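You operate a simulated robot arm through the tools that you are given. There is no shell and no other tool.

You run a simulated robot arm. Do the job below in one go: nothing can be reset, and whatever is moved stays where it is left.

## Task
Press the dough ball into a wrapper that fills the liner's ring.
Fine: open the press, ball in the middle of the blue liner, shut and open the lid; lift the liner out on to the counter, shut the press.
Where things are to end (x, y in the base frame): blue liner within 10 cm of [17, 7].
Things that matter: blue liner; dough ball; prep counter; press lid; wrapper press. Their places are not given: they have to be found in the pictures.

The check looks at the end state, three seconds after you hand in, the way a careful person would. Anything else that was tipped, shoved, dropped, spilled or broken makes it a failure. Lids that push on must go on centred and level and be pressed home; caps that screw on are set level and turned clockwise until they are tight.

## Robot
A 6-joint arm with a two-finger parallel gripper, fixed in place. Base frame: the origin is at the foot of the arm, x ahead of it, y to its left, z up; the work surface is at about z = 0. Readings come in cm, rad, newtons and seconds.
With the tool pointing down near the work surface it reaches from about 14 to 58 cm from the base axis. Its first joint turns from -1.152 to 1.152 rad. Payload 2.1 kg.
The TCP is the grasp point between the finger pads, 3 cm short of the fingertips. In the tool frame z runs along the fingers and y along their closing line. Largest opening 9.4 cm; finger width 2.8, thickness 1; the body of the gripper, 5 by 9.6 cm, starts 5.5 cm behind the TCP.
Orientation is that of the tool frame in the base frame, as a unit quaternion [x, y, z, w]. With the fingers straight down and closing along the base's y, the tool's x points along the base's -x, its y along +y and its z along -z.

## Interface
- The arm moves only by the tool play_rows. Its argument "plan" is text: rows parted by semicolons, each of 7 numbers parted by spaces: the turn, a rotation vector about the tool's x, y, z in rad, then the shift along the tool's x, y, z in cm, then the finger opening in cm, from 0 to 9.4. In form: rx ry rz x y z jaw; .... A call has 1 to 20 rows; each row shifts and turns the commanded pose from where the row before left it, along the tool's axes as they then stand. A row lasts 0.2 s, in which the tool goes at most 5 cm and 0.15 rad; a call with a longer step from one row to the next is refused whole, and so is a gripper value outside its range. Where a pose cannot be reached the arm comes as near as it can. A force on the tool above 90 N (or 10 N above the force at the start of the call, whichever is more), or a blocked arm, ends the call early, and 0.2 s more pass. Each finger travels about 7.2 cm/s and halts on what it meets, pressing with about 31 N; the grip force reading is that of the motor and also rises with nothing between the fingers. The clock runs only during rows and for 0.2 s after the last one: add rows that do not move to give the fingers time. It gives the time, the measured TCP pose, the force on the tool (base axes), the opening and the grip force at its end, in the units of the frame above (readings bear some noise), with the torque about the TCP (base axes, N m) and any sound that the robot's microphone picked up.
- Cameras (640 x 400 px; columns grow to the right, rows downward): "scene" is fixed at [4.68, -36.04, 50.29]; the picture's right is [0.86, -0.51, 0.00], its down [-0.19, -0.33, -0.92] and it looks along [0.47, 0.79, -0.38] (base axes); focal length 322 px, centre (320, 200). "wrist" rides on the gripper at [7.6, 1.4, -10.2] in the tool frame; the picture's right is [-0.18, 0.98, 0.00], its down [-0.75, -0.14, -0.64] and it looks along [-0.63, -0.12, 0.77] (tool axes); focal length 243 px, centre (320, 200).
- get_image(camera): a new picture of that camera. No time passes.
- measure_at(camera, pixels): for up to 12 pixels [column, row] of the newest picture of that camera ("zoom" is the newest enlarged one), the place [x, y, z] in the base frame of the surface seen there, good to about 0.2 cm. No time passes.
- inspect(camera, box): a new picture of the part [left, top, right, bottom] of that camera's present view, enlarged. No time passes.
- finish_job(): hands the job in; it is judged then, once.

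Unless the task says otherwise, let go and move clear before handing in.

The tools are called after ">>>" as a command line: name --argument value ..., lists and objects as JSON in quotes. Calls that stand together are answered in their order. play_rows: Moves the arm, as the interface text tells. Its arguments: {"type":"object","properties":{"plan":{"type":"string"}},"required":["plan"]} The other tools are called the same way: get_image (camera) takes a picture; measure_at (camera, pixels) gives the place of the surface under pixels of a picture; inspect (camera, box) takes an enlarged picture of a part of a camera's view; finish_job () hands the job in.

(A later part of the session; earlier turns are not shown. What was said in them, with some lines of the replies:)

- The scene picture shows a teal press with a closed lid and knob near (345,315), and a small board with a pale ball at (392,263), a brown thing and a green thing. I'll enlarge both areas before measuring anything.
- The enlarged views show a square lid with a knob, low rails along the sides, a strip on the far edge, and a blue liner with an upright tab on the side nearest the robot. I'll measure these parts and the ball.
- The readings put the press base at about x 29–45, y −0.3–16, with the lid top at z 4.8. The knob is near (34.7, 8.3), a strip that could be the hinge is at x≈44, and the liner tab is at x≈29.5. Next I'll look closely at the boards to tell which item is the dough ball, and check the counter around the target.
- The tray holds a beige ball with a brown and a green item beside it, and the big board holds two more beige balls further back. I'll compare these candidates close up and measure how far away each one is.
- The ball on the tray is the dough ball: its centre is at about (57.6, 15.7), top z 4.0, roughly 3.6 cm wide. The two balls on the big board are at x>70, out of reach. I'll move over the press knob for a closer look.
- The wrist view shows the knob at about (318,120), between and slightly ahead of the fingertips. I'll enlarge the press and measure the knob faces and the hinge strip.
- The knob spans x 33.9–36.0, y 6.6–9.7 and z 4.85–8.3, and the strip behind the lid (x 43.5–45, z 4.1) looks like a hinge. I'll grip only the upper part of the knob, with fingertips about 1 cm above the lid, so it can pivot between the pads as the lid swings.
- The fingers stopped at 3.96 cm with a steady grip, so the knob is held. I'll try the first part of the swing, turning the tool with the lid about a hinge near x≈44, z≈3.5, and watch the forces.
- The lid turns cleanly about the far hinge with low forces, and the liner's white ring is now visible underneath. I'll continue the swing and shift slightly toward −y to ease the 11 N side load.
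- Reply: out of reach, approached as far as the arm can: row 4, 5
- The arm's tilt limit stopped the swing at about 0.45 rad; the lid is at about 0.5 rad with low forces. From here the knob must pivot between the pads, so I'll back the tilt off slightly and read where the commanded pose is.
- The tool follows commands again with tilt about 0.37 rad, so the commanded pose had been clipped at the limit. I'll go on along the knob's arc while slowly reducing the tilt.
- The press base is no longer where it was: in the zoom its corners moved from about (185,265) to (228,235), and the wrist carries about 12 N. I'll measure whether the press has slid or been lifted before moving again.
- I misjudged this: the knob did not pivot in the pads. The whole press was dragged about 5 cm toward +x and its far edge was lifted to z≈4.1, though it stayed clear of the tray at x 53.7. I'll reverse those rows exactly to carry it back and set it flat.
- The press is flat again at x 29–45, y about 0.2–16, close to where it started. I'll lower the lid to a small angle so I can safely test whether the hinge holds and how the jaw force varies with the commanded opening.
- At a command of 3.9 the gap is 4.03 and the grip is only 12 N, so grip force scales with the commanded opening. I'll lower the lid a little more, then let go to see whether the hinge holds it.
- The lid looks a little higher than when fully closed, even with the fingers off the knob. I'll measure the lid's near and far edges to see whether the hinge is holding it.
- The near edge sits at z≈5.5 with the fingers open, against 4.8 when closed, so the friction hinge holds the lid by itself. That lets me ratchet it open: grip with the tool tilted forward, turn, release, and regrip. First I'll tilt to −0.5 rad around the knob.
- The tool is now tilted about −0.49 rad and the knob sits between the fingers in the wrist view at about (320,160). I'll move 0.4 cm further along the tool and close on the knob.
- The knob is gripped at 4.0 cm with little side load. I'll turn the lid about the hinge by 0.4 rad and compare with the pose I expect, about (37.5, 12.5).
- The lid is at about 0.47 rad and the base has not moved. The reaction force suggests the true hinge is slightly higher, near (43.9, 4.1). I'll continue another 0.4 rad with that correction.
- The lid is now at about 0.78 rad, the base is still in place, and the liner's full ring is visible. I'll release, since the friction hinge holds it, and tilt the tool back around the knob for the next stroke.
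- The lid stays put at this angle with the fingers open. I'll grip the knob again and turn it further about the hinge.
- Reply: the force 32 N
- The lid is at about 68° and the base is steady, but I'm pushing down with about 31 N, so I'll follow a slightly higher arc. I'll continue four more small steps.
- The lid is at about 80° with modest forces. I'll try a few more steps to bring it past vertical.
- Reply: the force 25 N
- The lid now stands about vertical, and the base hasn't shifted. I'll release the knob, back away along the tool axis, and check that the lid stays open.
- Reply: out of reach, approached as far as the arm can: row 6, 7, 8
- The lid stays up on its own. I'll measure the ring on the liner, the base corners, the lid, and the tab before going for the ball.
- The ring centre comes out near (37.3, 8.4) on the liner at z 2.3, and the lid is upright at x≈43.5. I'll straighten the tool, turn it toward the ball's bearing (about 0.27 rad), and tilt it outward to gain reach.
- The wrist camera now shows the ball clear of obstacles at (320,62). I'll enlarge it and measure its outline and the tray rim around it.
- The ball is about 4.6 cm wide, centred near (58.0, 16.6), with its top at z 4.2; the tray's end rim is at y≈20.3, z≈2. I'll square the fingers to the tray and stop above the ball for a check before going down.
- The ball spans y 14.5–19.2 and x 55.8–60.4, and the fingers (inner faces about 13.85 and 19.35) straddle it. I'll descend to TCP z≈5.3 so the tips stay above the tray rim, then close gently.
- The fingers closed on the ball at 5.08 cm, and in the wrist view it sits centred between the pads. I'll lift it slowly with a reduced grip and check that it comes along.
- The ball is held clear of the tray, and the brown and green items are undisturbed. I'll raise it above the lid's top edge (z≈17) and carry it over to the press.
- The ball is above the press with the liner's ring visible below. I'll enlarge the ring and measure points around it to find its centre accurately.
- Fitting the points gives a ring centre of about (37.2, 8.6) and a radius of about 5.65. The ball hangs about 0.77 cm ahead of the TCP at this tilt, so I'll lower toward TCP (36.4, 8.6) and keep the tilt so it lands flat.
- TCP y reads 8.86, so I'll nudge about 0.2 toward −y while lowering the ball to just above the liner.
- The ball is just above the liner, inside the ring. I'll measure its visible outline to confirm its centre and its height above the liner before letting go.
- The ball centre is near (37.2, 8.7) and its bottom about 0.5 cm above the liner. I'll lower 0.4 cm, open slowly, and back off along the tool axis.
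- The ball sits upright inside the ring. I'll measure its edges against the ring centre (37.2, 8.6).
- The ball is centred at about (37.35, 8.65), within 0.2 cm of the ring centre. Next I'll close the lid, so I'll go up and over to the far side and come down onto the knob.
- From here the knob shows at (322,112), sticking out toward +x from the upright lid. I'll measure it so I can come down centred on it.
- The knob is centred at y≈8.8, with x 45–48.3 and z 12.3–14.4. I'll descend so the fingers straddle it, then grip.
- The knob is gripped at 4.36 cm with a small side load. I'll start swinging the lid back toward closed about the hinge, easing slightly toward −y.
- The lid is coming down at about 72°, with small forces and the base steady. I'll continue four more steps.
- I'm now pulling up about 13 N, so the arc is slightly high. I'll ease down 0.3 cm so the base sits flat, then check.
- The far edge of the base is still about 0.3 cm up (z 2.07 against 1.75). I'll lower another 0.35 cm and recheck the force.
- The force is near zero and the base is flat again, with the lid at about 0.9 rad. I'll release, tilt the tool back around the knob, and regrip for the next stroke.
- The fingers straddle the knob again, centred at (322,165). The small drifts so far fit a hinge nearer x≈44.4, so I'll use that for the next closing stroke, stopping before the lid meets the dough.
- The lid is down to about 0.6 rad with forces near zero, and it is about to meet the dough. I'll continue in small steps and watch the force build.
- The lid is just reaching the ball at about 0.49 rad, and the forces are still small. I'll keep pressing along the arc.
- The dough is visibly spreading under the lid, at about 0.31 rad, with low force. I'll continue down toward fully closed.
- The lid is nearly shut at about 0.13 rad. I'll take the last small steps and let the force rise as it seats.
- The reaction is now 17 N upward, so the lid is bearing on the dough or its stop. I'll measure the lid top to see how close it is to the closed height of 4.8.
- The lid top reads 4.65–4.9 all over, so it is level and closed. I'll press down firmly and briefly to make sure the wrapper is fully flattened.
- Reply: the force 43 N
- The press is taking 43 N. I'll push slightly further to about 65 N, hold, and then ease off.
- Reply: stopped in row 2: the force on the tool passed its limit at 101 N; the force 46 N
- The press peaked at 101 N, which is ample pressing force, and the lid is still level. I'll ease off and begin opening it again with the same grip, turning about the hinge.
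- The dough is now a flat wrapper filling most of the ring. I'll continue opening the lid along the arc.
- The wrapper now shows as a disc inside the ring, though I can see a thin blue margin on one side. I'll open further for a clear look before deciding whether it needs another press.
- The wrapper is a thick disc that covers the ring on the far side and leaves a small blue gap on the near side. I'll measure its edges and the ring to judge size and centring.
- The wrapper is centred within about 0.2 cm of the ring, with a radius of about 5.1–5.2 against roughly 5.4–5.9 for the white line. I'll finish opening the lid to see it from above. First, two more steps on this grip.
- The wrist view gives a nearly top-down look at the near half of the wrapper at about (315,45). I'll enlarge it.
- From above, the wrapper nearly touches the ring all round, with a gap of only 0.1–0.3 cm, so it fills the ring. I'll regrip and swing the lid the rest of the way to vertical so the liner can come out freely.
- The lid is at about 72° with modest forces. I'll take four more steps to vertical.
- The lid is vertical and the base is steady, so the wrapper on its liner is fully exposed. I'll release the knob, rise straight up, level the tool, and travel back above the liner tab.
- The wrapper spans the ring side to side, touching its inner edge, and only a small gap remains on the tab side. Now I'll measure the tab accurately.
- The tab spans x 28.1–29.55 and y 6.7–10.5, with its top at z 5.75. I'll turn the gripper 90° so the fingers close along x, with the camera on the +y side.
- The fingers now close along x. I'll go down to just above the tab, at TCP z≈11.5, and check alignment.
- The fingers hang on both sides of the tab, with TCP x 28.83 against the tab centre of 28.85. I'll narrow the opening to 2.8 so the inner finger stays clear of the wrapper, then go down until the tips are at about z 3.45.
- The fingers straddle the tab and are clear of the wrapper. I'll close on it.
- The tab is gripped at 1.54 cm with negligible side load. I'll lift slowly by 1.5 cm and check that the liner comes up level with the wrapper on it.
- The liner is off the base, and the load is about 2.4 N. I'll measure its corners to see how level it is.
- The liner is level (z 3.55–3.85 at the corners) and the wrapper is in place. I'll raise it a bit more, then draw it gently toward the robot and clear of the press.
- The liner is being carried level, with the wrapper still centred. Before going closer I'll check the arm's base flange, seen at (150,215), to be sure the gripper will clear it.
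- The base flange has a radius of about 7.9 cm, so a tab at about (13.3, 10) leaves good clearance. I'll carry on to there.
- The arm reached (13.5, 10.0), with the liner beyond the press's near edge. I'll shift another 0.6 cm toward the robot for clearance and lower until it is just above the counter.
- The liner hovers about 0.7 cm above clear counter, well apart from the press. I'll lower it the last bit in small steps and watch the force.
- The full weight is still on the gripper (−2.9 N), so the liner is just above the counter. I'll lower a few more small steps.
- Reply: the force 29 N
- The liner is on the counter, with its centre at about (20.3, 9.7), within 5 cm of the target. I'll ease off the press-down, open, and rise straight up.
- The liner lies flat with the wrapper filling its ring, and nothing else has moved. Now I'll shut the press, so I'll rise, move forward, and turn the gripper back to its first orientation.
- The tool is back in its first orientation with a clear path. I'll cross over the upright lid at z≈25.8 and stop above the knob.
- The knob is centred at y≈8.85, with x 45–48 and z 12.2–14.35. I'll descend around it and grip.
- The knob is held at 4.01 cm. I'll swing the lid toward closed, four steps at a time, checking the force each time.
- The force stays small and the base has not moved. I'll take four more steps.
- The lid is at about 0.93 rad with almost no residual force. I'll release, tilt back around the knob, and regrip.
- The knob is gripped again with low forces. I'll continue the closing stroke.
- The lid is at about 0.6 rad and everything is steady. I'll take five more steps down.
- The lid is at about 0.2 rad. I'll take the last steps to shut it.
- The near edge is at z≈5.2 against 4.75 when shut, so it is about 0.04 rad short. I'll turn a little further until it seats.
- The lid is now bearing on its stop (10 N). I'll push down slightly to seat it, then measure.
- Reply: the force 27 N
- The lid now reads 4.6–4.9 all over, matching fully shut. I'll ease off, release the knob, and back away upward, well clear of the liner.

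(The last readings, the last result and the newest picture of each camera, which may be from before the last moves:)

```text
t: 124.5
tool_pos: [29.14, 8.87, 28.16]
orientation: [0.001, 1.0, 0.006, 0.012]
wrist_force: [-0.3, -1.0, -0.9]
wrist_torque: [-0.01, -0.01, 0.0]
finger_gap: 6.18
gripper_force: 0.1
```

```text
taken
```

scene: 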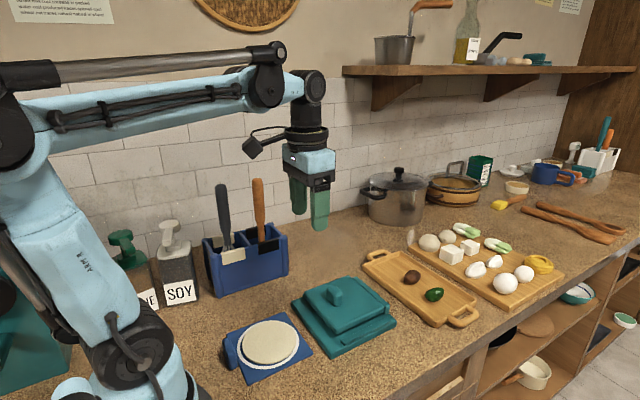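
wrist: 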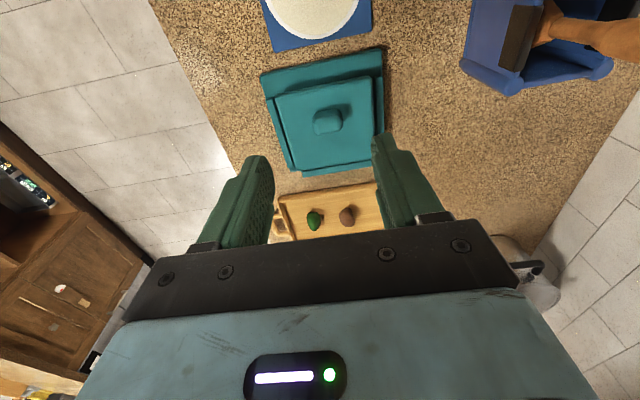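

The press is shut and the arm is clear. I'll do a last close check of the lid and of the wrapper on its liner.

>>> inspect --camera "scene" --box '[280, 260, 410, 360]'

>>> measure_at --camera "wrist" --pixels '[[280, 105], [370, 88], [300, 160], [370, 150], [328, 118], [325, 145], [300, 90], [345, 90], [315, 15], [275, 45], [370, 25]]'

>>> inspect --camera "scene" --box '[210, 300, 330, 390]'

```text
4.00 times, centred on (345, 310) of scene
```

zoom: 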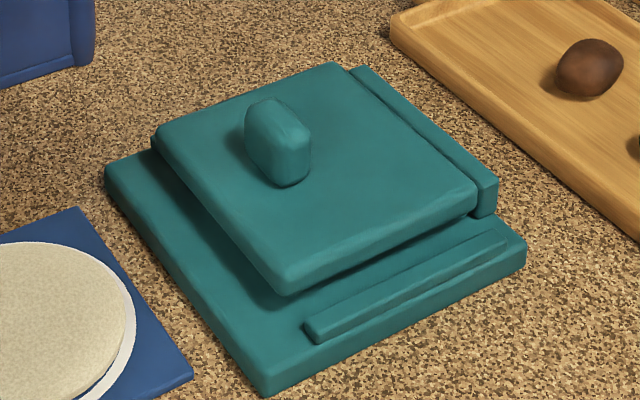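

```text
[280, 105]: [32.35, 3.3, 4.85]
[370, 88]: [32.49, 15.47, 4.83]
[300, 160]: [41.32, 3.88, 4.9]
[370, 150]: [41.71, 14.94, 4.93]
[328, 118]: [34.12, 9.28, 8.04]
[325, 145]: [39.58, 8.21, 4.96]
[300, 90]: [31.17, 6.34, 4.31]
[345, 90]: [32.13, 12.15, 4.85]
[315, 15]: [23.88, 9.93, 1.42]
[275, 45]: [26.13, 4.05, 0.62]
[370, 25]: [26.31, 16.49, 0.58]
```

```text
4.44 times, centred on (270, 345) of scene
```

zoom: 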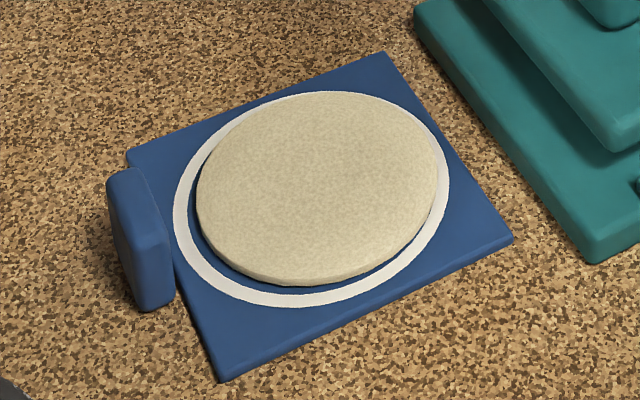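

The lid reads z 4.83–4.93 all over, the same as when shut at the start. The wrapper lies flat on the liner, filling its ring apart from a gap of roughly 0.3 cm on the tab side, and the liner is about 4.3 cm from [17, 7]. The tray and its remaining items are undisturbed, the press ended about 0.5 cm off its starting place, and the arm is clear, so I'm handing in.

>>> finish_job

```text
The job is handed in.
```

The dough ball is now a flat wrapper on the blue liner. The liner is on the counter, the press is shut, and the job is handed in; I haven't seen the result of the check.

- **Wrapper:** it fills the ring from side to side, with a gap of about 0.3 cm left on the tab side. The lid was fully closed during the press, with the force peaking at about 101 N. I judged a second press wouldn't spread the dough further, so I didn't do one.
- **Liner:** it lies flat, with its centre at about (20.3, 9.7), roughly 4.3 cm from [17, 7].
- **Press:** the lid is level and shut, at the same height as at the start.
- **Mistake while opening:** on the first try I dragged the press about 5 cm and lifted its far edge. It touched nothing, and I set it back flat. It ended about 0.5 cm from where it began.
- **Everything else:** the tray, the items left on it and the other things on the counter were not disturbed.
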